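You operate a simulated robot arm through the tools that you are given. There is no shell and no other tool.

The job below is to be done with a simulated robot arm. You get a single attempt, and the scene is never put back.

JOB
Put some things from the top of the marking bench away. At the end: the blue tape measure from the top of the marking bench is in the teal drawer; the green tape measure from the top of the marking bench is in the teal drawer; whatever was shut is shut again. Leave all else as you found it, and nothing knocked over (what rides in a drawer may roll over).
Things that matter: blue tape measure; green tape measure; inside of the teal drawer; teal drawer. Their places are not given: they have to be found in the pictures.

Only the result counts: the job must be done as asked and must still hold three seconds after the hand-in. Knocking over, shifting, dropping, spilling or breaking anything else fails it.

ROBOT AND FRAMES
A 6-joint arm with a two-finger parallel gripper, fixed in place. Base frame: the origin is at the foot of the arm, x ahead of it, y to its left, z up; the work surface is at about z = 860. Readings come in mm, degrees, newtons and seconds.
With the tool pointing down near the work surface it reaches from about 240 to 640 mm from the base axis. Its first joint turns from -66.0 to 66.0 degrees. Payload 2.7 kg.
The tool frame sits at the grasp point between the pads (the TCP): z along the fingers, y along the line on which they close. The tips reach 23 mm beyond it. Largest opening 94 mm; finger width 38, thickness 10; the body of the gripper, 54 by 96 mm, starts 39 mm behind the TCP.
Orientation is told as [roll, pitch, yaw] about the base's x, y, z axes, in that order, counted from this pose: with the fingers straight down and closing along the base's y, the tool's x points along the base's -x, its y along +y and its z along -z.

CONTROLS
- The arm moves only by the tool apply_moves. Its arguments are lists of equal length, an entry for each row: "translation": the shift along the tool's x, y, z in mm, a list of three; "rot": the turn, a rotation vector about the tool's x, y, z in rad, a list of three. In form: {"translation": [[tx, ty, tz], ...], "rot": [[wx, wy, wz], ...]}. A call has 1 to 20 rows; each row shifts and turns the commanded pose from where the row before left it, along the tool's axes as they then stand. "claw" is the gripper command, from -1 (shut) to 1 (fully open), values between in proportion, set as the call begins (left out, the last holds). Rows are played at 5 a second. More than 50 mm and 8.6 degrees between two rows, or a gripper value outside its range, and nothing of the call is played. Where a pose cannot be reached the arm comes as near as it can. A force on the tool above 40 N (or 10 N above the force at the start of the call, whichever is more), or a blocked arm, ends the call early, and 0.2 s more pass. Each finger travels about 45 mm/s and halts on what it meets, pressing with about 42 N; the grip force reading is that of the motor and also rises with nothing between the fingers. The clock runs only during rows and for 0.2 s after the last one: add rows that do not move to give the fingers time. The reply holds the time, the measured pose of the TCP, the force on the tool along the base axes, the opening and the grip force, in the units named above and with some noise, with the torque about the TCP (base axes, N m) and any sound that the robot's microphone picked up.
- Cameras (640 x 400 px; columns grow to the right, rows downward): "scene" is fixed at [78.1, -439.4, 1396.7]; the picture's right is [0.70, -0.71, 0.00], its down [-0.46, -0.45, -0.77] and it looks along [0.54, 0.54, -0.64] (base axes); focal length 255 px, centre (320, 200). "wrist" rides on the gripper at [86, 16, -74] in the tool frame; the picture's right is [-0.18, 0.98, 0.00], its down [-0.58, -0.11, -0.81] and it looks along [-0.79, -0.15, 0.59] (tool axes); focal length 243 px, centre (320, 200).
- camera(camera): a new picture of that camera. No time passes.
- point_at(camera, pixels): for up to 12 pixels [column, row] of the newest picture of that camera ("zoom" is the newest enlarged one), the place [x, y, z] in the base frame of the surface seen there, good to about 2 mm. No time passes.
- enlarge(camera, box): a new picture of the part [left, top, right, bottom] of that camera's present view, enlarged. No time passes.
- finish_job(): hands the job in; it is judged then, once.

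Leave the gripper open and the arm clear of the work at the hand-in unless told otherwise.

The tools are called after "Call:" as a command line: name --argument value ..., lists and objects as JSON in quotes. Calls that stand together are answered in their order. apply_moves: Moves the arm, as the interface text tells. Its arguments: {"type":"object","properties":{"translation":{"type":"array"},"rot":{"type":"array"},"claw":{"type":"number"}},"required":["translation","rot"]} The other tools are called the same way: camera (camera) takes a picture; point_at (camera, pixels) gives the place of the surface under pixels of a picture; enlarge (camera, box) takes an enlarged picture of a part of a camera's view; finish_job () hands the job in.

At the start:

```text
time: 0.0
ee_pos: [346.9, -75.8, 1117.4]
ee_rot: [0.0, 0.0, 0.0]
wrist_force: [-0.2, -0.4, 0.4]
ft_torque: [0.01, -0.02, 0.03]
grip_width: 94.0
grasp_force: 0.0
```

scene: 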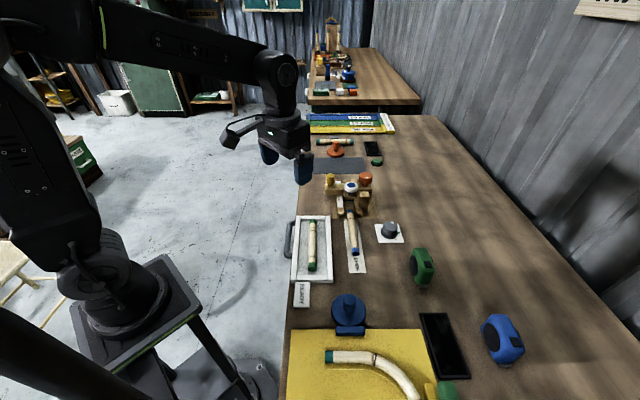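
wrist: 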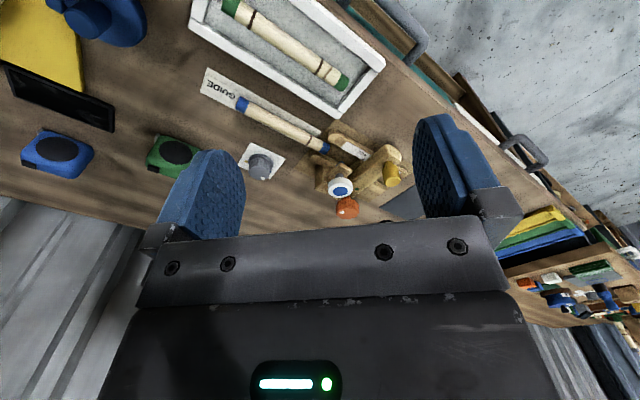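

I see the bench with a green tape measure near scene (422,267), a blue one near (502,340), and drawers somewhere at the front of the bench. I'll enlarge parts of both views to find the teal drawer.

Call:
enlarge --camera "scene" --box '[260, 100, 580, 300]'

Call:
enlarge --camera "wrist" --box '[320, 0, 640, 200]'

Call:
enlarge --camera "scene" --box '[260, 200, 580, 400]'

```text
2.00 times, centred on (420, 200) of scene
```

zoom: 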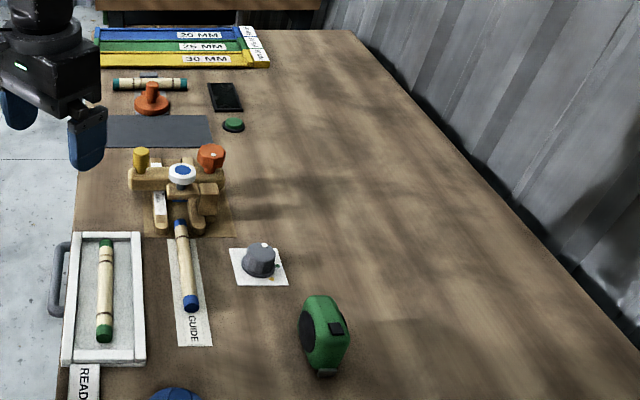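

```text
2.00 times, centred on (480, 100) of wrist
```

zoom: 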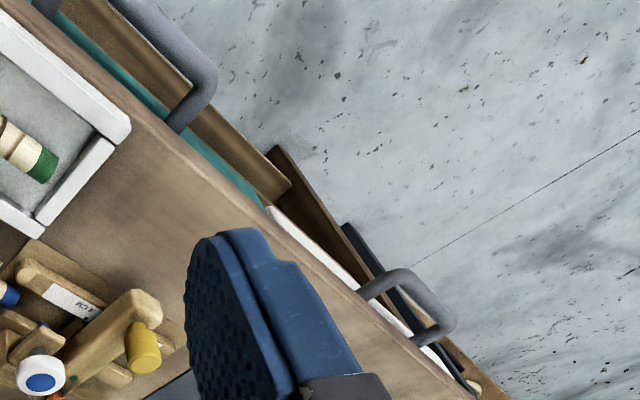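

```text
2.00 times, centred on (420, 300) of scene
```

zoom: 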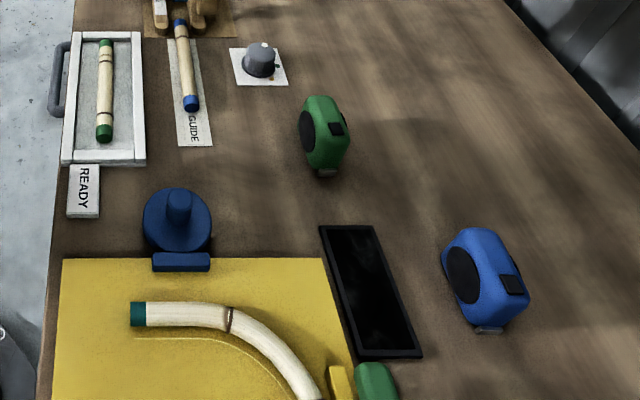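

The wrist view shows a teal strip with a grey handle below the bench edge, near wrist (405,40), and a white one at (525,150). I'll measure points on these and on the tape measures.

Call:
point_at --camera "scene" --pixels '[[422, 258], [415, 267], [427, 265], [420, 284], [502, 325], [493, 338], [515, 342], [505, 362], [287, 240], [286, 300], [308, 140], [360, 145]]'

Call:
point_at --camera "wrist" --pixels '[[410, 25], [425, 40], [412, 55], [390, 30], [430, 80], [400, 60], [360, 20], [525, 140], [540, 165], [510, 165], [470, 115], [460, 95]]'

```text
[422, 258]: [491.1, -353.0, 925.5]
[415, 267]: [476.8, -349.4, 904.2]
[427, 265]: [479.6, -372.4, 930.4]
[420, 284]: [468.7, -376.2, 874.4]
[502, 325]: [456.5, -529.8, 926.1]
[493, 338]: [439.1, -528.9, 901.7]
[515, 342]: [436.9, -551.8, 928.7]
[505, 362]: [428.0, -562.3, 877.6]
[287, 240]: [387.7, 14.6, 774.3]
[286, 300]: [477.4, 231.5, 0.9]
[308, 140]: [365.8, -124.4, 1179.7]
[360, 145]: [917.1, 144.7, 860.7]
```

```text
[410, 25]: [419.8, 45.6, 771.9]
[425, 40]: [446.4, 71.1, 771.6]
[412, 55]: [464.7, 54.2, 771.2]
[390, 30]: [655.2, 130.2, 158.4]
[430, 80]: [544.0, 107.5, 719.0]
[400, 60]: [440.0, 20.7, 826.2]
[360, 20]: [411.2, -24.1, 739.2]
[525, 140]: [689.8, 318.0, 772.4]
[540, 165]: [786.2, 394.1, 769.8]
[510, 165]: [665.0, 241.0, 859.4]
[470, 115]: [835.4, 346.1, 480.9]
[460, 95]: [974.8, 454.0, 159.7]
```

The teal drawer's handle is around (420,46,772). The bench front runs at about 45° and its outward normal points to about (-0.7,+0.7). I'll move the arm to the front side of the bench, turned to look at the drawer fronts.

Call:
apply_moves --translation '[[3.7, 36.2, 19.5], [3.7, 36.2, 19.5], [3.7, 36.2, 19.5], [3.7, 36.2, 19.5], [3.7, 36.2, 19.5], [3.7, 36.2, 19.5], [0, 0, 0], [0, 0, 0], [0, 0, 0], [0, 0, 0], [0, 0, 0], [0, 0, 0]]' --rot '[[0, 0, 0], [0, 0, 0], [0, 0, 0], [0, 0, 0], [0, 0, 0], [0, 0, 0], [0, 0, 0.131], [0, 0, 0.131], [0, 0, 0.131], [0, 0, 0.131], [0, 0, 0.131], [0, 0, 0.131]]'

```text
time: 2.6
ee_pos: [324.6, 139.0, 1001.0]
ee_rot: [-0.1, 0.1, -45.2]
wrist_force: [0.2, 0.1, 0.1]
ft_torque: [0.01, 0.06, 0.0]
grip_width: 93.9
grasp_force: 0.0
```

The arm stands in front of the bench, turned -45°. I'll take both pictures now.

Call:
camera --camera "wrist"

Call:
camera --camera "scene"

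```text
taken
```

wrist: 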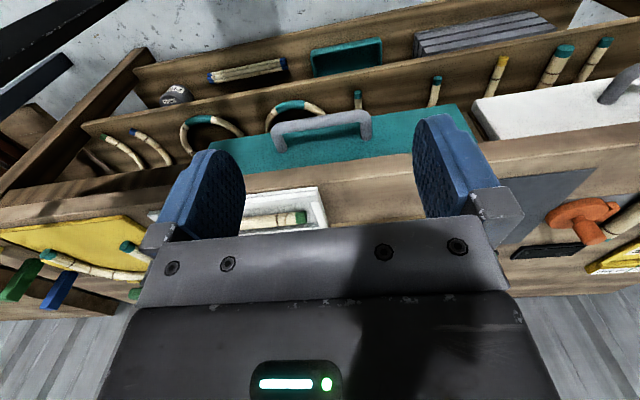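

```text
taken
```

scene: 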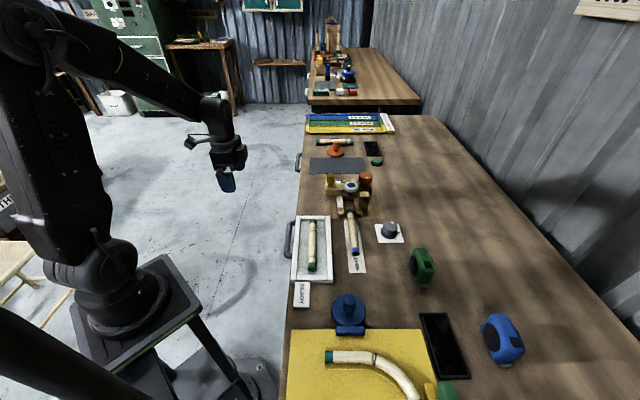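

Call:
enlarge --camera "wrist" --box '[160, 20, 480, 220]'

Call:
point_at --camera "wrist" --pixels '[[275, 125], [320, 119], [366, 115], [278, 147], [369, 135], [230, 150], [400, 130], [320, 140], [225, 165], [320, 152], [410, 150], [320, 170]]'

```text
2.00 times, centred on (320, 120) of wrist
```

zoom: 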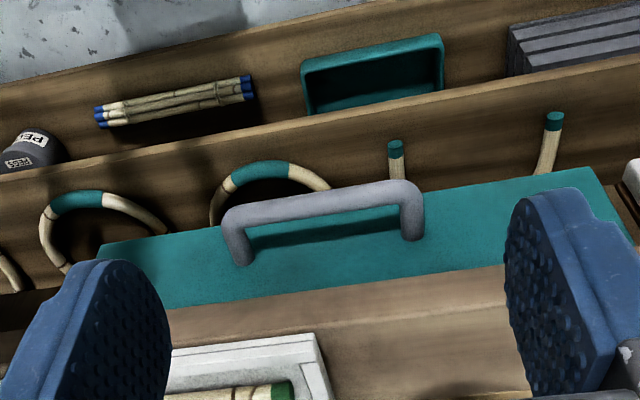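

```text
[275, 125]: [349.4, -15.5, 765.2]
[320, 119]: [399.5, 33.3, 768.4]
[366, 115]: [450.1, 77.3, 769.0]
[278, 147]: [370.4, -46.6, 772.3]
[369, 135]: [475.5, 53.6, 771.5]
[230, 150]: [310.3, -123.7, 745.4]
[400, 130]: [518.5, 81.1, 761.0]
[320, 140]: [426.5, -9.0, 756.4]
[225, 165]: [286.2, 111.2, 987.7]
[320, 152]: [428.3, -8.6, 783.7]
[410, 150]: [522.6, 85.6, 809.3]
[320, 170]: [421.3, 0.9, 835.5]
```

The teal drawer front is at x−y≈437. Its handle bar is centred near (400,28,770) and stands about 40 mm off the face. Now I'll check the robot's own stand, the drawer's edges, the bench edge, and the shelves below.

Call:
point_at --camera "scene" --pixels '[[130, 320], [170, 270], [110, 240], [200, 340], [60, 270], [225, 120], [290, 225], [288, 250], [299, 162]]'

Call:
point_at --camera "wrist" --pixels '[[212, 145], [240, 140], [250, 160], [330, 165], [465, 108], [440, 112], [395, 118], [300, 95], [400, 90], [350, 60], [300, 60], [320, 185]]'

```text
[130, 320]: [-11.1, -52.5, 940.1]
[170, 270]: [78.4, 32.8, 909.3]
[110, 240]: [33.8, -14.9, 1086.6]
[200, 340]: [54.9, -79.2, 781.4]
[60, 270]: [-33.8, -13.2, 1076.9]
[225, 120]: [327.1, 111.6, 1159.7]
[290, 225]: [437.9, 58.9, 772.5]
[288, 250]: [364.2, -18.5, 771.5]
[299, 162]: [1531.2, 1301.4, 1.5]
```

```text
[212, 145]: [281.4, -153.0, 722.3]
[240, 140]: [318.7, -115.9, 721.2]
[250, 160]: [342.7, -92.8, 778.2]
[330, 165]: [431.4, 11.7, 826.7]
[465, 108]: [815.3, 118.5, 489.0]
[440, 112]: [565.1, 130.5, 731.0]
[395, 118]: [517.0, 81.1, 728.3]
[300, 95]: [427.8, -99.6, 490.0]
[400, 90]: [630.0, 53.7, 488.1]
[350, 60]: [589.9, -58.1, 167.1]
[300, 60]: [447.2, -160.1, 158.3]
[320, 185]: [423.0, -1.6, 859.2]
```

The drawer front spans about 400 mm along the bench and z≈721–818. The bench edge is at x−y≈420. Next I'll measure the two tape measures closely.

Call:
enlarge --camera "scene" --box '[390, 235, 454, 299]'

Call:
enlarge --camera "scene" --box '[465, 300, 545, 380]'

```text
6.25 times, centred on (422, 267) of scene
```

zoom: 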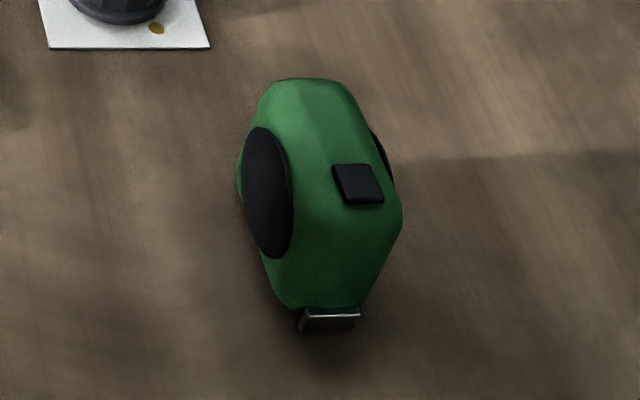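

```text
5.00 times, centred on (505, 340) of scene
```

zoom: 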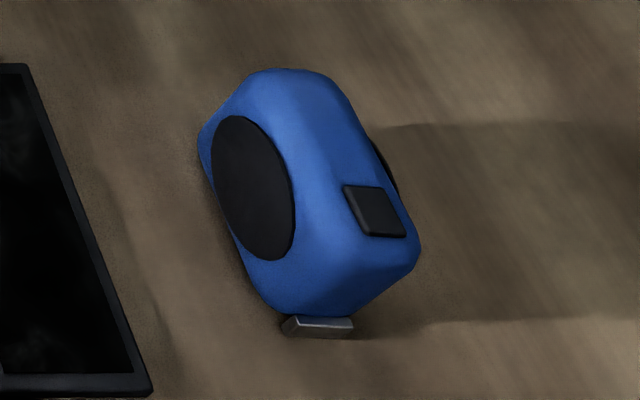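

Call:
point_at --camera "zoom" --pixels '[[250, 130], [225, 190], [280, 240], [252, 190], [295, 85], [320, 180], [350, 300], [375, 210], [320, 328], [395, 255], [215, 140], [260, 270]]'

Call:
point_at --camera "scene" --pixels '[[415, 260], [413, 267], [417, 274], [415, 267], [422, 251], [423, 265], [424, 279], [426, 266], [423, 286], [430, 275], [414, 255], [417, 278]]'

```text
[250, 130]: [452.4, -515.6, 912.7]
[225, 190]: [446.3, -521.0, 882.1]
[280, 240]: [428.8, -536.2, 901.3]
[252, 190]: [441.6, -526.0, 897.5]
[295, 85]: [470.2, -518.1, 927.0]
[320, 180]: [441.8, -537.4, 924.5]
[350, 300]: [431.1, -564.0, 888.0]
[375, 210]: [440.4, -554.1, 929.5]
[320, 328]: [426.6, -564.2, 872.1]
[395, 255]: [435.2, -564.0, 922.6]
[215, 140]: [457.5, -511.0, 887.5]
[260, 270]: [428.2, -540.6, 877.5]
```

```text
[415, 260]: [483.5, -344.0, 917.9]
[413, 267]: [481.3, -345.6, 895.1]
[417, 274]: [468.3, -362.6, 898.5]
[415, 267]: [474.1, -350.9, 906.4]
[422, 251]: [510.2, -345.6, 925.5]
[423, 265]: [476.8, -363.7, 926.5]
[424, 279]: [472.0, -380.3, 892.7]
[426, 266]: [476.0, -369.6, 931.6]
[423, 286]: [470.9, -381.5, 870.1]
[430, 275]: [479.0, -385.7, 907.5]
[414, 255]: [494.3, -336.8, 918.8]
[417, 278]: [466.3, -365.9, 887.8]
```

The blue tape centre is about (454,-542,894), at radius 707, so it will need a tilted tool. The green centre is about (492,-366,894).

First I'll open the drawer. I'll turn the tool to yaw +45 so the fingers close across the handle bar. Then I'll tilt it 45° toward the bench, staying in free air in front.

Call:
apply_moves --translation '[[0, 0, 0], [0, 0, 0], [0, 0, 0], [0, 0, 0], [0, 0, 0], [0, 0, 0], [0, 0, 0], [0, 0, 0], [0, 0, 0], [0, 0, 0], [0, 0, 0], [0, 0, 0], [0, 0, 0], [0, 0, 0], [0, 0, 0], [0, 0, 0], [0, 0, 0], [0, 0, 0]]' --rot '[[0, 0, -0.131], [0, 0, -0.131], [0, 0, -0.131], [0, 0, -0.131], [0, 0, -0.131], [0, 0, -0.131], [0, 0, -0.131], [0, 0, -0.131], [0, 0, -0.131], [0, 0, -0.131], [0, 0, -0.131], [0, 0, -0.131], [0.131, 0, 0], [0.131, 0, 0], [0.131, 0, 0], [0.131, 0, 0], [0.131, 0, 0], [0.131, 0, 0]]' --claw -0.1

```text
time: 6.4
ee_pos: [324.9, 139.9, 1001.3]
ee_rot: [-45.3, 0.0, 45.1]
wrist_force: [-1.1, -0.3, -0.9]
ft_torque: [0.01, -0.02, 0.03]
grip_width: 42.5
grasp_force: 0.0
```

The tool now tilts 45° toward the bench. I'll check the scene picture and the wrist view.

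Call:
camera --camera "scene"

Call:
camera --camera "wrist"

```text
taken
```

scene: 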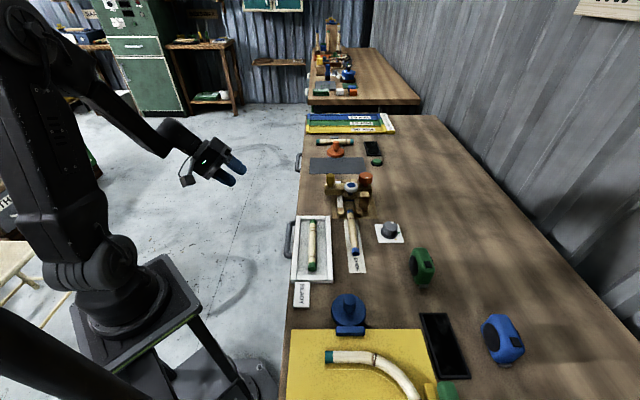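

```text
taken
```

wrist: 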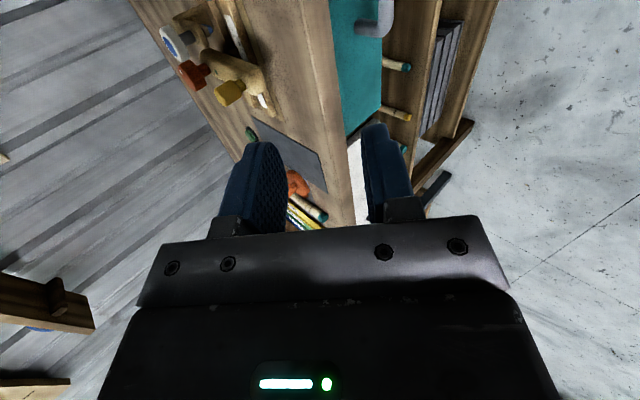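

Clear so far. I'll move to a standoff about 80 mm short of the handle bar, along the tool's tilted axis.

Call:
apply_moves --translation '[[5.1, 14.3, 35.8], [5.1, 14.3, 35.8], [5.1, 14.3, 35.8], [5.1, 14.3, 35.8], [5.1, 14.3, 35.8], [0, 0, 0]]' --rot '[[0, 0, 0], [0, 0, 0], [0, 0, 0], [0, 0, 0], [0, 0, 0], [0, 0, 0]]'

Call:
camera --camera "wrist"

Call:
camera --camera "scene"

```text
time: 7.8
ee_pos: [361.1, 65.9, 822.2]
ee_rot: [-44.9, -0.1, 44.9]
wrist_force: [-0.2, 0.2, 0.4]
ft_torque: [-0.02, 0.0, 0.03]
grip_width: 42.1
grasp_force: 0.0
```

```text
taken
```

wrist: 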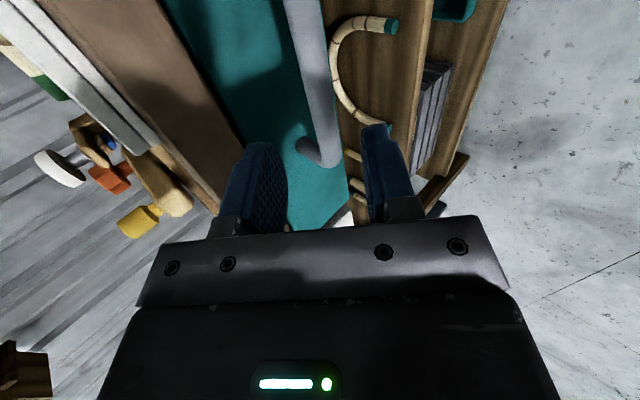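

```text
taken
```

scene: 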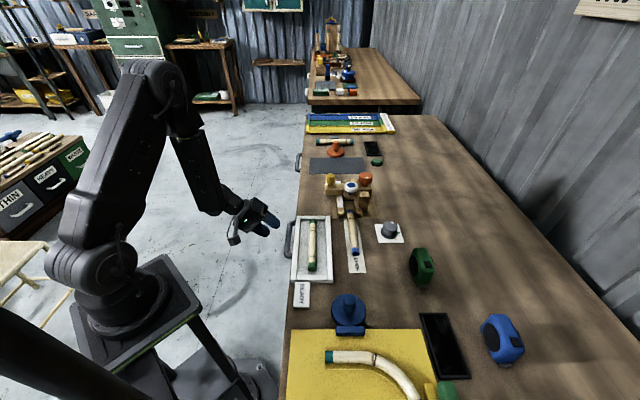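

The bar shows in the wrist view from about (300,20) to (325,150). I'll measure it from here.

Call:
point_at --camera "wrist" --pixels '[[300, 30], [315, 30], [308, 80], [320, 80], [328, 80], [315, 120], [330, 120], [335, 140], [310, 150], [250, 60], [290, 180], [215, 110]]'

```text
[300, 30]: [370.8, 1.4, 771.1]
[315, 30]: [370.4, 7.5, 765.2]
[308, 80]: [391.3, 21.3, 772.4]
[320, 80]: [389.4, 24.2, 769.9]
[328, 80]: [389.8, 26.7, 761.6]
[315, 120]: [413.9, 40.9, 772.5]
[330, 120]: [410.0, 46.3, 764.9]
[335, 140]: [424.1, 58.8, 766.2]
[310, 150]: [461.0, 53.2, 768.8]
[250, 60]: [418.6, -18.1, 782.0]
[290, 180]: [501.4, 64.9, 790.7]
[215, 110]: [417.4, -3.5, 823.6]
```

The bar centre is at about n=264 (x−y≈373), z≈765. My straight advance along the tool axis is about 79 mm. I'll go in with the 42 mm opening and stop there.

Call:
apply_moves --translation '[[0, 0.3, 20], [0, 0.3, 20], [0, 0.3, 20], [0, 0.4, 19.5], [0, 0, 0]]' --rot '[[0, 0, 0], [0, 0, 0], [0, 0, 0], [0, 0, 0], [0, 0, 0]]'

Call:
camera --camera "wrist"

```text
time: 9.0
ee_pos: [402.0, 27.4, 766.2]
ee_rot: [-45.1, 0.0, 45.1]
wrist_force: [-0.1, -0.6, 0.2]
ft_torque: [0.0, 0.03, 0.02]
grip_width: 42.2
grasp_force: 0.2
```

```text
taken
```

wrist: 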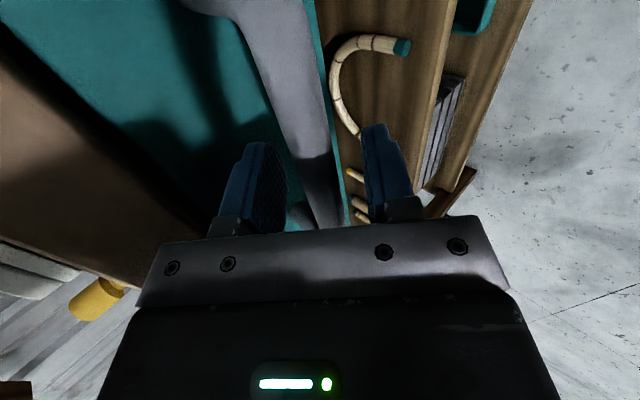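

The bar passes between the fingers and no contact force shows. I'll close the gripper onto the bar.

Call:
apply_moves --translation '[[0, 0, 0], [0, 0, 0], [0, 0, 0], [0, 0, 0]]' --rot '[[0, 0, 0], [0, 0, 0], [0, 0, 0], [0, 0, 0]]' --claw -1

```text
time: 10.0
ee_pos: [402.3, 27.4, 765.9]
ee_rot: [-45.1, 0.0, 45.1]
wrist_force: [-0.6, -1.9, 10.5]
ft_torque: [-0.86, 0.77, 0.57]
grip_width: 17.6
grasp_force: 45.2
```

The grip holds the bar at 17.6 mm. I'll pull gently straight outward, horizontally away from the bench face, starting with 30 mm.

Call:
apply_moves --translation '[[0, 4.24, -4.24], [0, 4.24, -4.24], [0, 4.24, -4.24], [0, 4.24, -4.24], [0, 4.24, -4.24]]' --rot '[[0, 0, 0], [0, 0, 0], [0, 0, 0], [0, 0, 0], [0, 0, 0]]'

Call:
camera --camera "wrist"

```text
time: 11.2
ee_pos: [379.4, 49.3, 767.0]
ee_rot: [-45.1, 0.0, 45.2]
wrist_force: [2.5, 1.1, -4.1]
ft_torque: [0.22, -0.1, 1.55]
grip_width: 17.7
grasp_force: 45.1
```

```text
taken
```

wrist: 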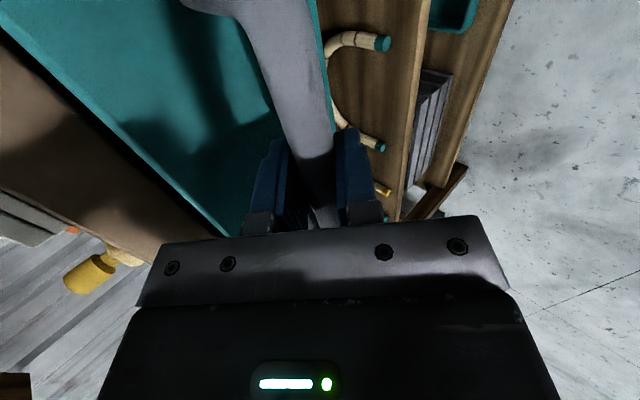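

The drawer slides with little force. I'll pull another 110 mm.

Call:
apply_moves --translation '[[0, 7.07, -7.07], [0, 7.07, -7.07], [0, 7.07, -7.07], [0, 7.07, -7.07], [0, 7.07, -7.07], [0, 7.07, -7.07], [0, 7.07, -7.07], [0, 7.07, -7.07], [0, 7.07, -7.07], [0, 7.07, -7.07], [0, 7.07, -7.07]]' --rot '[[0, 0, 0], [0, 0, 0], [0, 0, 0], [0, 0, 0], [0, 0, 0], [0, 0, 0], [0, 0, 0], [0, 0, 0], [0, 0, 0], [0, 0, 0], [0, 0, 0]]'

Call:
camera --camera "wrist"

Call:
camera --camera "scene"

```text
time: 13.6
ee_pos: [301.5, 127.5, 767.3]
ee_rot: [-45.1, 0.0, 45.0]
wrist_force: [1.1, -1.7, 18.9]
ft_torque: [-0.67, 0.53, 1.02]
grip_width: 17.8
grasp_force: 45.3
```

```text
taken
```

wrist: 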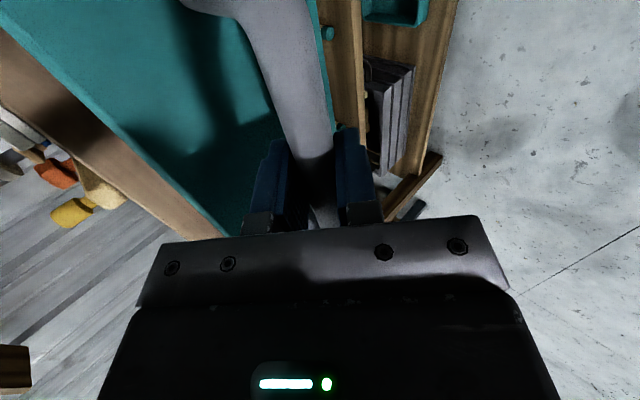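

```text
taken
```

scene: 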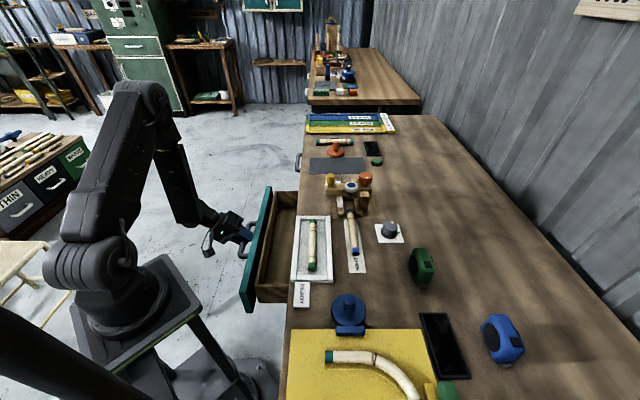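

The drawer is open about 141 mm and its inside shows in the scene view. I'll measure the interior.

Call:
enlarge --camera "scene" --box '[220, 170, 348, 330]'

Call:
point_at --camera "scene" --pixels '[[268, 200], [256, 280], [246, 305], [270, 297], [262, 280], [275, 270], [285, 230], [285, 195], [280, 250], [295, 195], [273, 215], [290, 210]]'

```text
2.50 times, centred on (284, 250) of scene
```

zoom: 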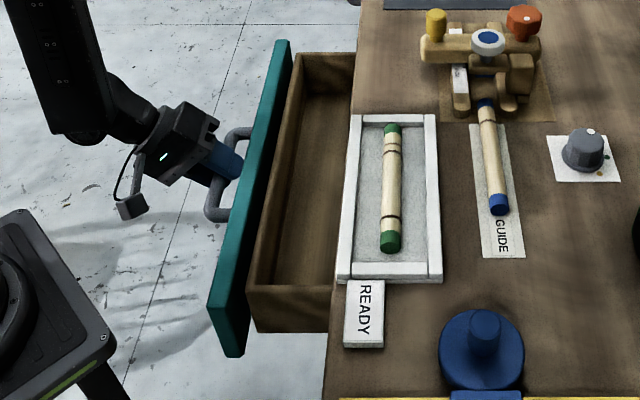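

```text
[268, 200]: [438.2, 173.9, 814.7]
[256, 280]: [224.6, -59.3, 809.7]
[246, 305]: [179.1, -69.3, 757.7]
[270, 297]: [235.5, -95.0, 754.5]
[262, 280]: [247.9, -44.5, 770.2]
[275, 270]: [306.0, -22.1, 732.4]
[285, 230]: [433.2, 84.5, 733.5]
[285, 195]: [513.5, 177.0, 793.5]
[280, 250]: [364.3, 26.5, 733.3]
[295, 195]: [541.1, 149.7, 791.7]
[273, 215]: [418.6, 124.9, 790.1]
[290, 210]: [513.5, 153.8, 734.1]
```

The floor is at z≈733, and the interior from the front wall (n≈207) to the bench edge (n≈297) leaves 90 mm. I'll pull 30 mm more for room.

Call:
apply_moves --translation '[[0, 5.3, -5.3], [0, 5.3, -5.3], [0, 5.3, -5.3], [0, 5.3, -5.3], [0, 0, 0]]' --rot '[[0, 0, 0], [0, 0, 0], [0, 0, 0], [0, 0, 0], [0, 0, 0]]'

```text
time: 14.8
ee_pos: [279.7, 148.7, 766.5]
ee_rot: [-45.0, 0.0, 45.1]
wrist_force: [2.7, 2.5, 8.9]
ft_torque: [-0.89, 0.85, 0.49]
grip_width: 17.9
grasp_force: 45.4
```

The drawer is open about 171 mm. I'll release the handle with a limited opening, then back off along the tool axis.

Call:
apply_moves --translation '[[0, 0, 0], [0, 0, 0], [0, 0, 0], [0, 0, 0]]' --rot '[[0, 0, 0], [0, 0, 0], [0, 0, 0], [0, 0, 0]]' --claw -0.1

Call:
apply_moves --translation '[[0, 0, -20], [0, 0, -20], [0, 0, -20], [0, 0, -30], [0, 0, -30]]' --rot '[[0, 0, 0], [0, 0, 0], [0, 0, 0], [0, 0, 0], [0, 0, 0]]'

Call:
camera --camera "scene"

Call:
camera --camera "wrist"

```text
time: 15.8
ee_pos: [279.1, 150.0, 766.6]
ee_rot: [-45.1, -0.1, 45.0]
wrist_force: [-0.1, -0.7, 0.0]
ft_torque: [0.01, 0.0, 0.03]
grip_width: 42.3
grasp_force: 0.0
```

```text
time: 17.0
ee_pos: [245.8, 191.8, 848.7]
ee_rot: [-45.0, 0.0, 45.1]
wrist_force: [-0.2, -0.3, -0.4]
ft_torque: [0.0, -0.01, 0.03]
grip_width: 42.3
grasp_force: 0.1
out of reach, approached as far as the arm can: row 4, 5
```

```text
taken
```

scene: 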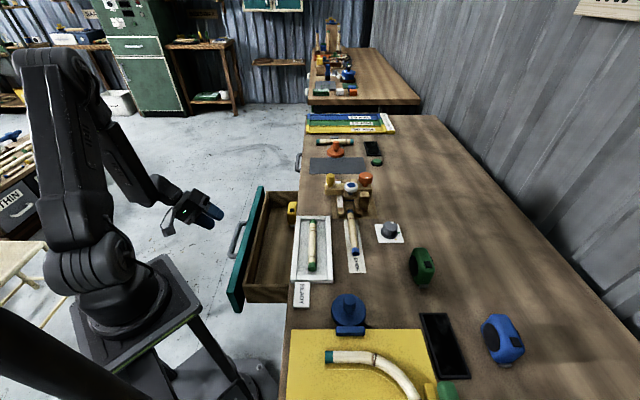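

```text
taken
```

wrist: 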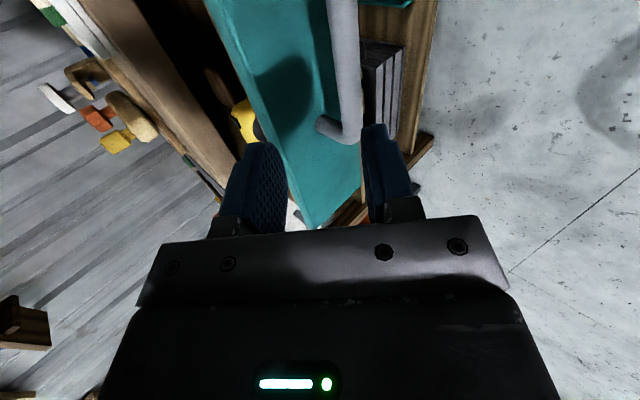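

The drawer stays open, and a yellow tape measure is already inside at its far end, which must not be disturbed. The last retreat rows hit the reach limit, so I'll verify the pose after the next move. First, a closer look at the drawer interior.

Call:
enlarge --camera "scene" --box '[216, 170, 344, 330]'

Call:
point_at --camera "scene" --pixels '[[292, 207], [291, 215], [270, 194], [261, 200], [249, 282], [254, 285], [270, 250], [280, 225], [265, 300], [280, 290], [262, 230], [295, 200]]'

```text
2.50 times, centred on (280, 250) of scene
```

zoom: 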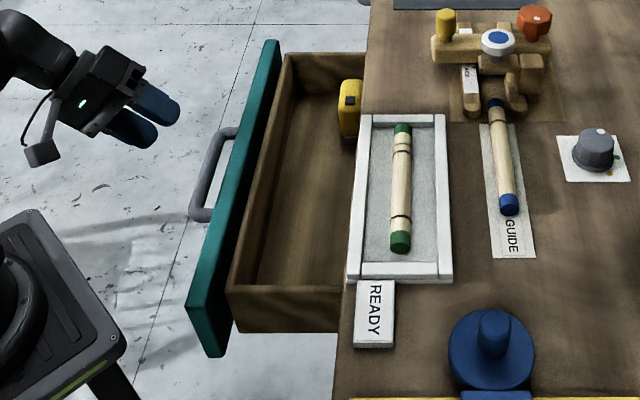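

```text
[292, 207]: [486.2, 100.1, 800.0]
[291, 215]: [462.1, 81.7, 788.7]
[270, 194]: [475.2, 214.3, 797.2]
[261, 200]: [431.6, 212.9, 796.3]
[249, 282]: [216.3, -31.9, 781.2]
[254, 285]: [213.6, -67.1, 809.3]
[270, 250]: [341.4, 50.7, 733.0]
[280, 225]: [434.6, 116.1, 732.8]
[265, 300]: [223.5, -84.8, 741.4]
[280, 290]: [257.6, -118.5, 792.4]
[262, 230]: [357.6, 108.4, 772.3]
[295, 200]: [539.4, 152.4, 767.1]
```

The yellow tape stands at about (475,90) with its top at z≈800, so an upright tape fits. Next I'll un-tilt the tool in place, in front of the drawer, and check the pose.

Call:
apply_moves --translation '[[0, 0, 0], [0, 0, 0], [0, 0, 0], [0, 0, 0], [0, 0, 0], [0, 0, 0], [0, 0, 0]]' --rot '[[-0.131, 0, 0], [-0.131, 0, 0], [-0.131, 0, 0], [-0.131, 0, 0], [-0.131, 0, 0], [-0.131, 0, 0], [0, 0, 0]]'

```text
time: 18.6
ee_pos: [245.7, 191.7, 848.1]
ee_rot: [0.0, 0.0, 44.9]
wrist_force: [-0.4, 0.3, -0.3]
ft_torque: [0.02, 0.01, -0.04]
grip_width: 42.4
grasp_force: 0.0
```

The pose is good. I'll raise the arm, open the gripper, turn back to yaw −45, and then travel to a viewing spot near the green tape measure.

Call:
apply_moves --translation '[[0, 0, -42], [0, 0, -42], [0, 0, -42], [0, 0, -42], [0, 0, -42], [0, 0, -42], [0, 0, 0], [0, 0, 0], [0, 0, 0], [0, 0, 0], [0, 0, 0], [0, 0, 0]]' --rot '[[0, 0, 0.131], [0, 0, 0.131], [0, 0, 0.131], [0, 0, 0.131], [0, 0, 0.131], [0, 0, 0.131], [0, 0, 0.131], [0, 0, 0.131], [0, 0, 0.131], [0, 0, 0.131], [0, 0, 0.131], [0, 0, 0.131]]' --claw 1

Call:
apply_moves --translation '[[-41.9, -22, 7.4], [-41.9, -22, 7.4], [-41.9, -22, 7.4], [-41.9, -22, 7.4], [-41.9, -22, 7.4], [-41.9, -22, 7.4], [-41.9, -22, 7.4], [-41.9, -22, 7.4], [-41.9, -22, 7.4], [-41.9, -22, 7.4], [0, 0, 0]]' --rot '[[0, 0, 0], [0, 0, 0], [0, 0, 0], [0, 0, 0], [0, 0, 0], [0, 0, 0], [0, 0, 0], [0, 0, 0], [0, 0, 0], [0, 0, 0], [0, 0, 0]]'

Call:
camera --camera "wrist"

Call:
camera --camera "scene"

```text
time: 21.2
ee_pos: [247.0, 191.9, 1101.1]
ee_rot: [0.0, 0.0, -45.1]
wrist_force: [1.0, -0.5, 0.2]
ft_torque: [0.01, 0.0, -0.04]
grip_width: 94.2
grasp_force: 0.1
```

```text
time: 23.6
ee_pos: [385.0, -263.1, 1024.6]
ee_rot: [0.0, 0.0, -45.0]
wrist_force: [0.5, 0.7, -0.1]
ft_torque: [-0.01, 0.0, 0.0]
grip_width: 93.9
grasp_force: 0.1
```

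```text
taken
```

wrist: 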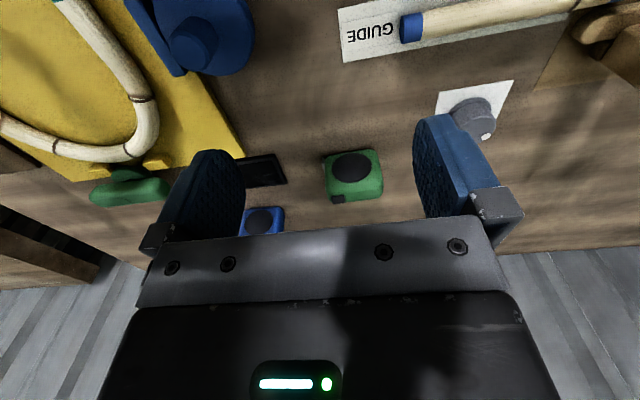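

```text
taken
```

scene: 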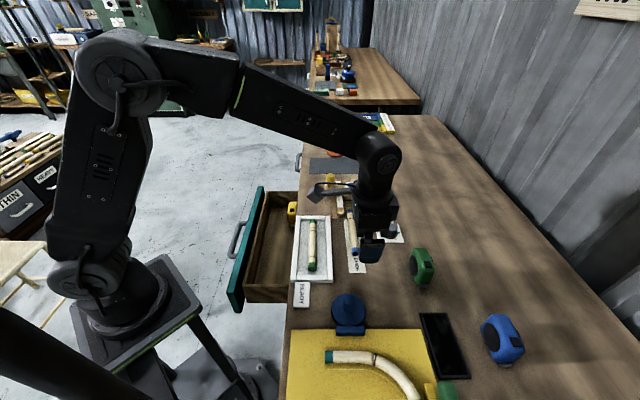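

The green tape is centred near wrist (352,175). I'll enlarge that area and measure its edges.

Call:
enlarge --camera "wrist" --box '[302, 130, 402, 220]'

```text
4.44 times, centred on (352, 175) of wrist
```

zoom: 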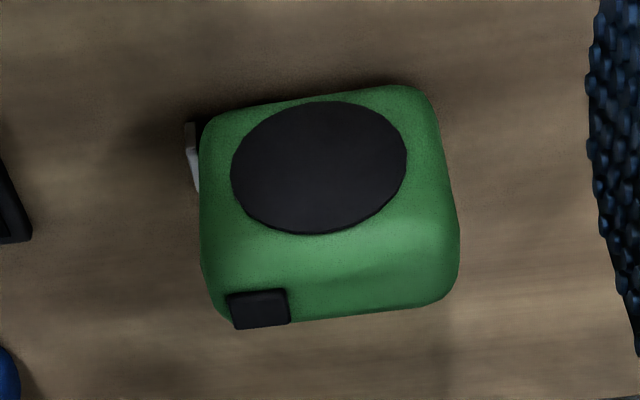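

Call:
point_at --camera "zoom" --pixels '[[245, 170], [395, 155], [318, 165], [318, 110], [318, 225], [210, 260], [450, 240], [330, 250], [330, 300], [190, 150], [210, 130], [430, 110]]'

```text
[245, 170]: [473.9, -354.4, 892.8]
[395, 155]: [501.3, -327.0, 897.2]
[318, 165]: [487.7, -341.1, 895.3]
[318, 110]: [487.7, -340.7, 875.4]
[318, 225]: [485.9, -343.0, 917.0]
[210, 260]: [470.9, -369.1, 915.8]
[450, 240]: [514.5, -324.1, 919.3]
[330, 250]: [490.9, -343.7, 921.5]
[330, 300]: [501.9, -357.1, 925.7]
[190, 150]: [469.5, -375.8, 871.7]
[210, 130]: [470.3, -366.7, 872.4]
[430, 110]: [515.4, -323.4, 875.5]
```

The green tape is aligned at exactly 45°. Its length runs along the bench direction from t≈72 to 136, centre t≈104, n≈605, so the centre is about (501,-354). I'll move above it with the fingers open, still at z≈1000.

Call:
apply_moves --translation '[[-36.7, 4.4, 6.2], [-36.7, 4.4, 6.2], [-36.7, 4.4, 6.2], [-36.6, 4.4, 6.2], [0, 0, 0]]' --rot '[[0, 0, 0], [0, 0, 0], [0, 0, 0], [0, 0, 0], [0, 0, 0]]'

Call:
camera --camera "wrist"

Call:
camera --camera "scene"

```text
time: 24.8
ee_pos: [502.7, -351.0, 1000.8]
ee_rot: [0.0, 0.1, -45.1]
wrist_force: [0.7, -0.8, 0.9]
ft_torque: [0.02, -0.01, 0.03]
grip_width: 93.8
grasp_force: 0.1
```

```text
taken
```

wrist: 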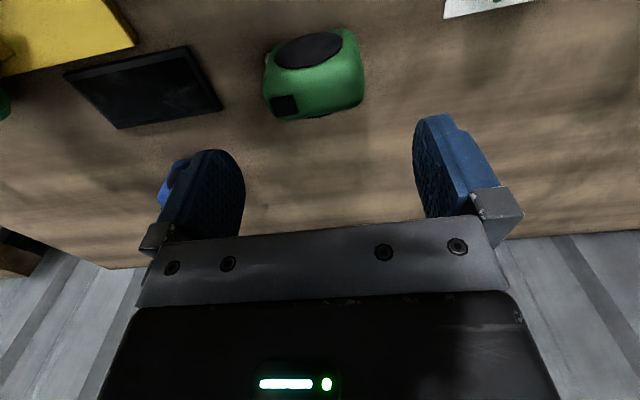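

```text
taken
```

scene: 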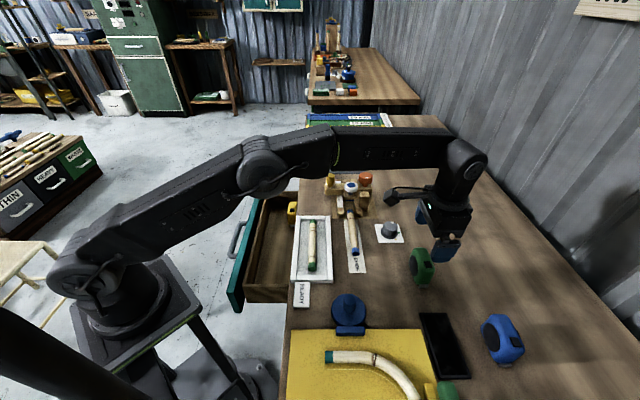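

From here I'll re-measure the green tape to correct the alignment; the commanded t is about 3.5 mm too high.

Call:
enlarge --camera "wrist" --box '[252, 20, 382, 130]'

Call:
point_at --camera "wrist" --pixels '[[309, 50], [278, 55], [340, 45], [268, 90], [360, 75], [320, 80], [320, 100], [320, 115], [285, 103], [310, 75], [340, 110], [300, 115]]'

```text
3.64 times, centred on (317, 75) of wrist
```

zoom: 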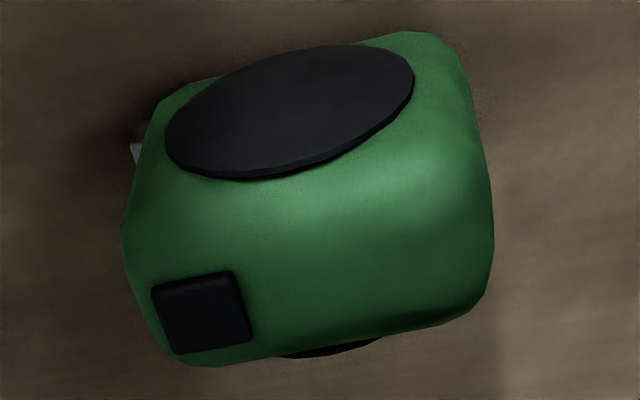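

```text
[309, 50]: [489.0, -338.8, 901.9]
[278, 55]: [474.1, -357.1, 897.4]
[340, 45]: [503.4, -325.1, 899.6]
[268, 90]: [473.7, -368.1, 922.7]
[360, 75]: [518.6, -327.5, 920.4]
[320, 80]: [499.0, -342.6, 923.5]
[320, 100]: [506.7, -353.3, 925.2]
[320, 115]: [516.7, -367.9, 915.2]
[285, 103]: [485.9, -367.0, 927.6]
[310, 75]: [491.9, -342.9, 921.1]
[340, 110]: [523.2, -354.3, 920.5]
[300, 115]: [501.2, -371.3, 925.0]
```

The tape centre is confirmed at n≈604, t≈104. I'll shift 3.5 mm and go straight down to z≈903, watching force.

Call:
apply_moves --translation '[[0, -3.5, 10], [0, 0, 22], [0, 0, 22], [0, 0, 22], [0, 0, 22], [0, 0, 0]]' --rot '[[0, 0, 0], [0, 0, 0], [0, 0, 0], [0, 0, 0], [0, 0, 0], [0, 0, 0]]'

Call:
camera --camera "scene"

Call:
camera --camera "wrist"

```text
time: 26.2
ee_pos: [499.5, -353.6, 904.2]
ee_rot: [0.0, 0.1, -45.1]
wrist_force: [-0.1, -0.1, -0.7]
ft_torque: [0.01, -0.04, 0.04]
grip_width: 94.1
grasp_force: 0.1
```

```text
taken
```

scene: 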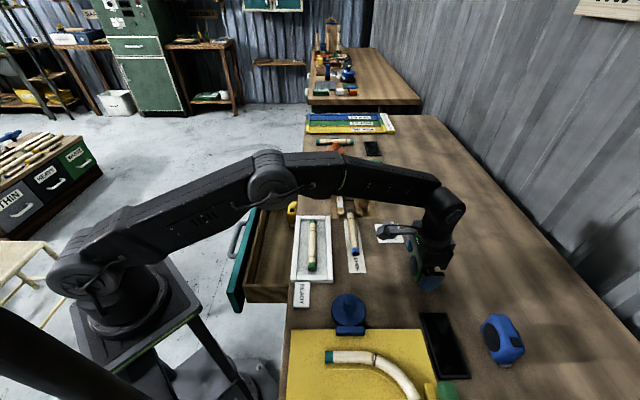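

```text
taken
```

wrist: 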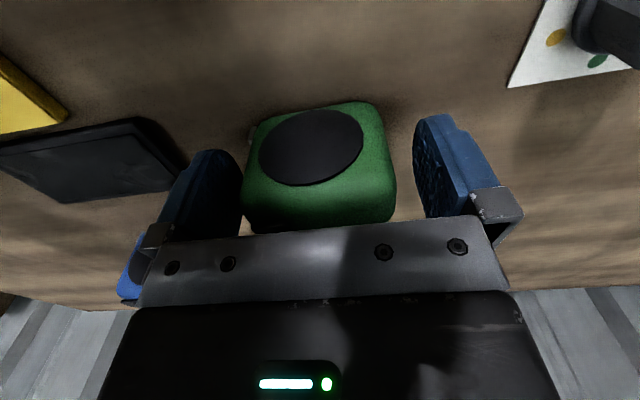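

The tape sits between the fingers with clearance on both ends. I'll close the gripper.

Call:
apply_moves --translation '[[0, 0, 0], [0, 0, 0], [0, 0, 0], [0, 0, 0], [0, 0, 0]]' --rot '[[0, 0, 0], [0, 0, 0], [0, 0, 0], [0, 0, 0], [0, 0, 0]]' --claw -1

```text
time: 27.4
ee_pos: [500.4, -354.2, 905.6]
ee_rot: [-0.1, 0.0, -45.1]
wrist_force: [-0.3, -0.8, 0.1]
ft_torque: [-0.07, 0.04, 0.0]
grip_width: 69.8
grasp_force: 41.7
```

The grip is on at 69.8 mm with 41.7 N. I'll lift slowly and check.

Call:
apply_moves --translation '[[0, 0, -10], [0, 0, -20], [0, 0, -30], [0, 0, -40], [0, 0, -40], [0, 0, 0]]' --rot '[[0, 0, 0], [0, 0, 0], [0, 0, 0], [0, 0, 0], [0, 0, 0], [0, 0, 0]]'

Call:
camera --camera "wrist"

Call:
camera --camera "scene"

```text
time: 28.8
ee_pos: [496.8, -354.7, 1045.2]
ee_rot: [0.0, 0.0, -45.1]
wrist_force: [-0.1, -0.4, -2.7]
ft_torque: [-0.01, 0.01, 0.01]
grip_width: 69.9
grasp_force: 42.3
```

```text
taken
```

wrist: 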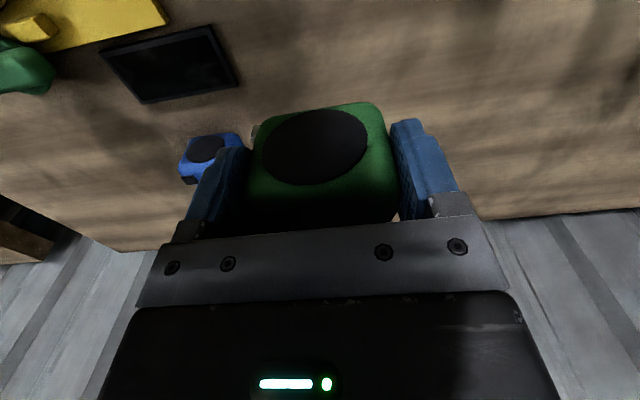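

```text
taken
```

scene: 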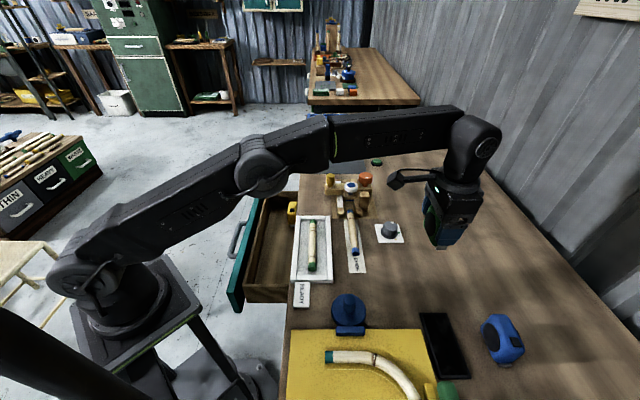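

The green tape is held firmly. I'll carry it at z≈1045 to above the near end of the open drawer, at n≈225, t≈178, i.e. (285,-33).

Call:
apply_moves --translation '[[41.9, 8.6, 0], [41.9, 8.6, 0], [41.9, 8.6, 0], [41.9, 8.6, 0], [41.9, 8.6, 0], [41.9, 8.6, 0], [41.9, 8.6, 0], [41.9, 8.6, 0], [41.9, 8.6, 0], [0, 0, 0], [0, 0, 0]]' --rot '[[0, 0, 0], [0, 0, 0], [0, 0, 0], [0, 0, 0], [0, 0, 0], [0, 0, 0], [0, 0, 0], [0, 0, 0], [0, 0, 0], [0, 0, 0], [0, 0, 0]]'

Call:
camera --camera "scene"

Call:
camera --camera "wrist"

```text
time: 31.2
ee_pos: [288.7, -33.0, 1044.4]
ee_rot: [0.0, 0.0, -45.0]
wrist_force: [0.3, -0.4, -1.8]
ft_torque: [0.0, 0.01, -0.03]
grip_width: 70.0
grasp_force: 41.7
```

```text
taken
```

scene: 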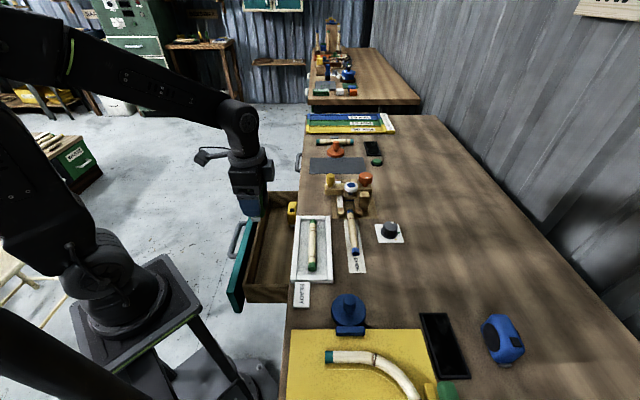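

```text
taken
```

wrist: 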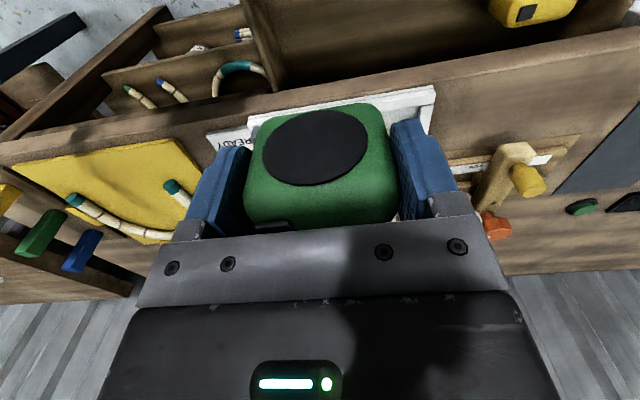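

I'm above the drawer. In the wrist view the near side wall shows around (265,45). I'll measure drawer wall positions before lowering.

Call:
point_at --camera "wrist" --pixels '[[262, 20], [268, 50], [278, 85], [300, 85], [285, 30], [350, 40], [400, 30], [540, 10], [520, 22], [480, 60], [350, 80], [575, 12]]'

```text
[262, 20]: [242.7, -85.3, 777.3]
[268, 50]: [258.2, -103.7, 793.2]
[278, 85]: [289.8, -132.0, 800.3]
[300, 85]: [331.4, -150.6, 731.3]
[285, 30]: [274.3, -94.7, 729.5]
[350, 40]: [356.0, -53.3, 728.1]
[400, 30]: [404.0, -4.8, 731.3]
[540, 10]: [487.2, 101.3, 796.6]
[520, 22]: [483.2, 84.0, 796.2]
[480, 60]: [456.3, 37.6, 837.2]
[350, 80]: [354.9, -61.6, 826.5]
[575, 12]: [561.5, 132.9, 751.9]
```

The near wall's inside is at t≈116 and its rim at z≈800; the floor is at z≈731. The tape and fingers will clear. I'll lower to z≈850 first.

Call:
apply_moves --translation '[[0, 0, 40], [0, 0, 40], [0, 0, 40], [0, 0, 40], [0, 0, 34], [0, 0, 0]]' --rot '[[0, 0, 0], [0, 0, 0], [0, 0, 0], [0, 0, 0], [0, 0, 0], [0, 0, 0]]'

Call:
camera --camera "scene"

Call:
camera --camera "wrist"

```text
time: 32.6
ee_pos: [288.5, -31.8, 848.0]
ee_rot: [0.1, 0.0, -45.1]
wrist_force: [-0.9, 0.3, -3.0]
ft_torque: [-0.01, 0.0, 0.03]
grip_width: 69.6
grasp_force: 41.9
```

```text
taken
```

scene: 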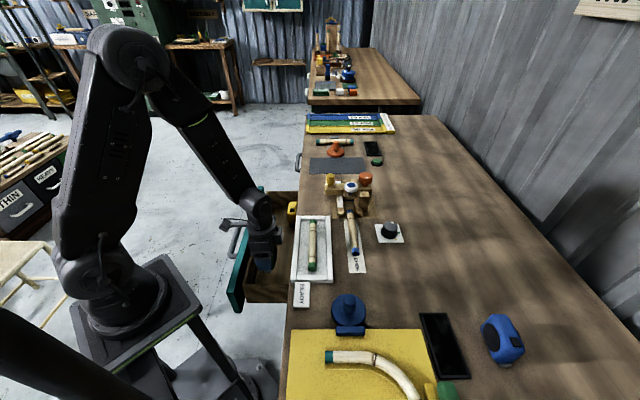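

```text
taken
```

wrist: 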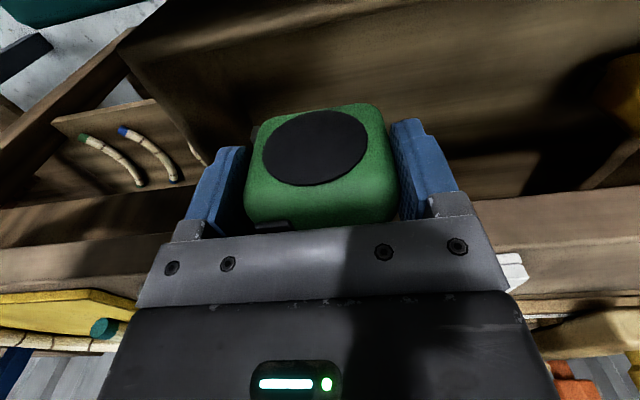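

Clear so far. I'll lower the last 68 mm to the floor in small steps.

Call:
apply_moves --translation '[[0, 0, 20], [0, 0, 20], [0, 0, 14], [0, 0, 8], [0, 0, 5], [0, 0, 0]]' --rot '[[0, 0, 0], [0, 0, 0], [0, 0, 0], [0, 0, 0], [0, 0, 0], [0, 0, 0]]'

Call:
camera --camera "wrist"

```text
time: 34.0
ee_pos: [288.1, -31.8, 783.9]
ee_rot: [0.0, 0.0, -45.1]
wrist_force: [-0.4, -0.5, -1.7]
ft_torque: [0.01, 0.02, 0.0]
grip_width: 69.7
grasp_force: 41.8
```

```text
taken
```

wrist: 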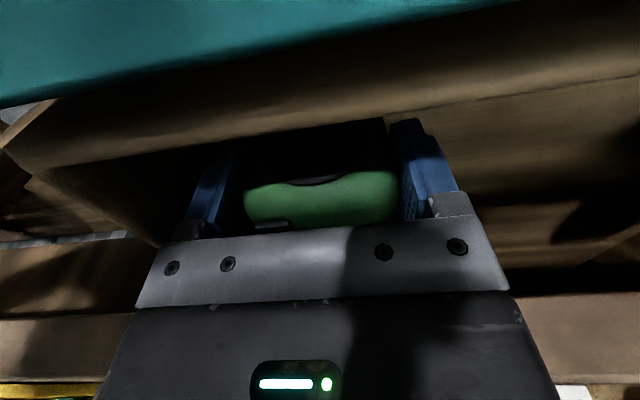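

No contact yet at z≈784, and contact is expected near 778. I'll lower in 2 mm steps.

Call:
apply_moves --translation '[[0, 0, 2], [0, 0, 2], [0, 0, 1], [0, 0, 0]]' --rot '[[0, 0, 0], [0, 0, 0], [0, 0, 0], [0, 0, 0]]'

```text
time: 35.0
ee_pos: [287.5, -32.0, 778.2]
ee_rot: [0.0, 0.0, -45.1]
wrist_force: [0.2, -1.0, -2.2]
ft_torque: [0.0, -0.03, 0.01]
grip_width: 69.6
grasp_force: 42.2
```

Call:
apply_moves --translation '[[0, 0, 1], [0, 0, 1], [0, 0, 0]]' --rot '[[0, 0, 0], [0, 0, 0], [0, 0, 0]]'

```text
time: 35.8
ee_pos: [288.6, -32.5, 775.4]
ee_rot: [0.1, 0.0, -45.0]
wrist_force: [-3.5, -4.1, 33.5]
ft_torque: [-0.31, 0.25, 0.09]
grip_width: 69.9
grasp_force: 42.4
```

The tape has touched the floor, with 33 N upward. I'll ease up 1 mm and open the fingers to about 82 mm.

Call:
apply_moves --translation '[[0, 0, -1], [0, 0, 0]]' --rot '[[0, 0, 0], [0, 0, 0]]'

Call:
apply_moves --translation '[[0, 0, 0], [0, 0, 0], [0, 0, 0]]' --rot '[[0, 0, 0], [0, 0, 0], [0, 0, 0]]' --claw 0.78

Call:
camera --camera "wrist"

```text
time: 36.4
ee_pos: [288.9, -31.1, 775.6]
ee_rot: [0.0, 0.1, -45.0]
wrist_force: [0.7, 0.1, -2.9]
ft_torque: [-0.03, -0.02, 0.0]
grip_width: 69.6
grasp_force: 41.9
```

```text
time: 37.2
ee_pos: [288.2, -32.4, 777.6]
ee_rot: [0.0, 0.0, -45.2]
wrist_force: [-0.2, -0.3, -0.1]
ft_torque: [0.0, 0.01, 0.01]
grip_width: 83.9
grasp_force: 0.0
```

```text
taken
```

wrist: 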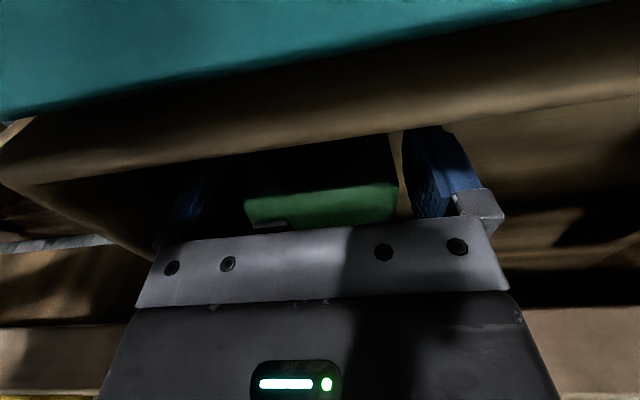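

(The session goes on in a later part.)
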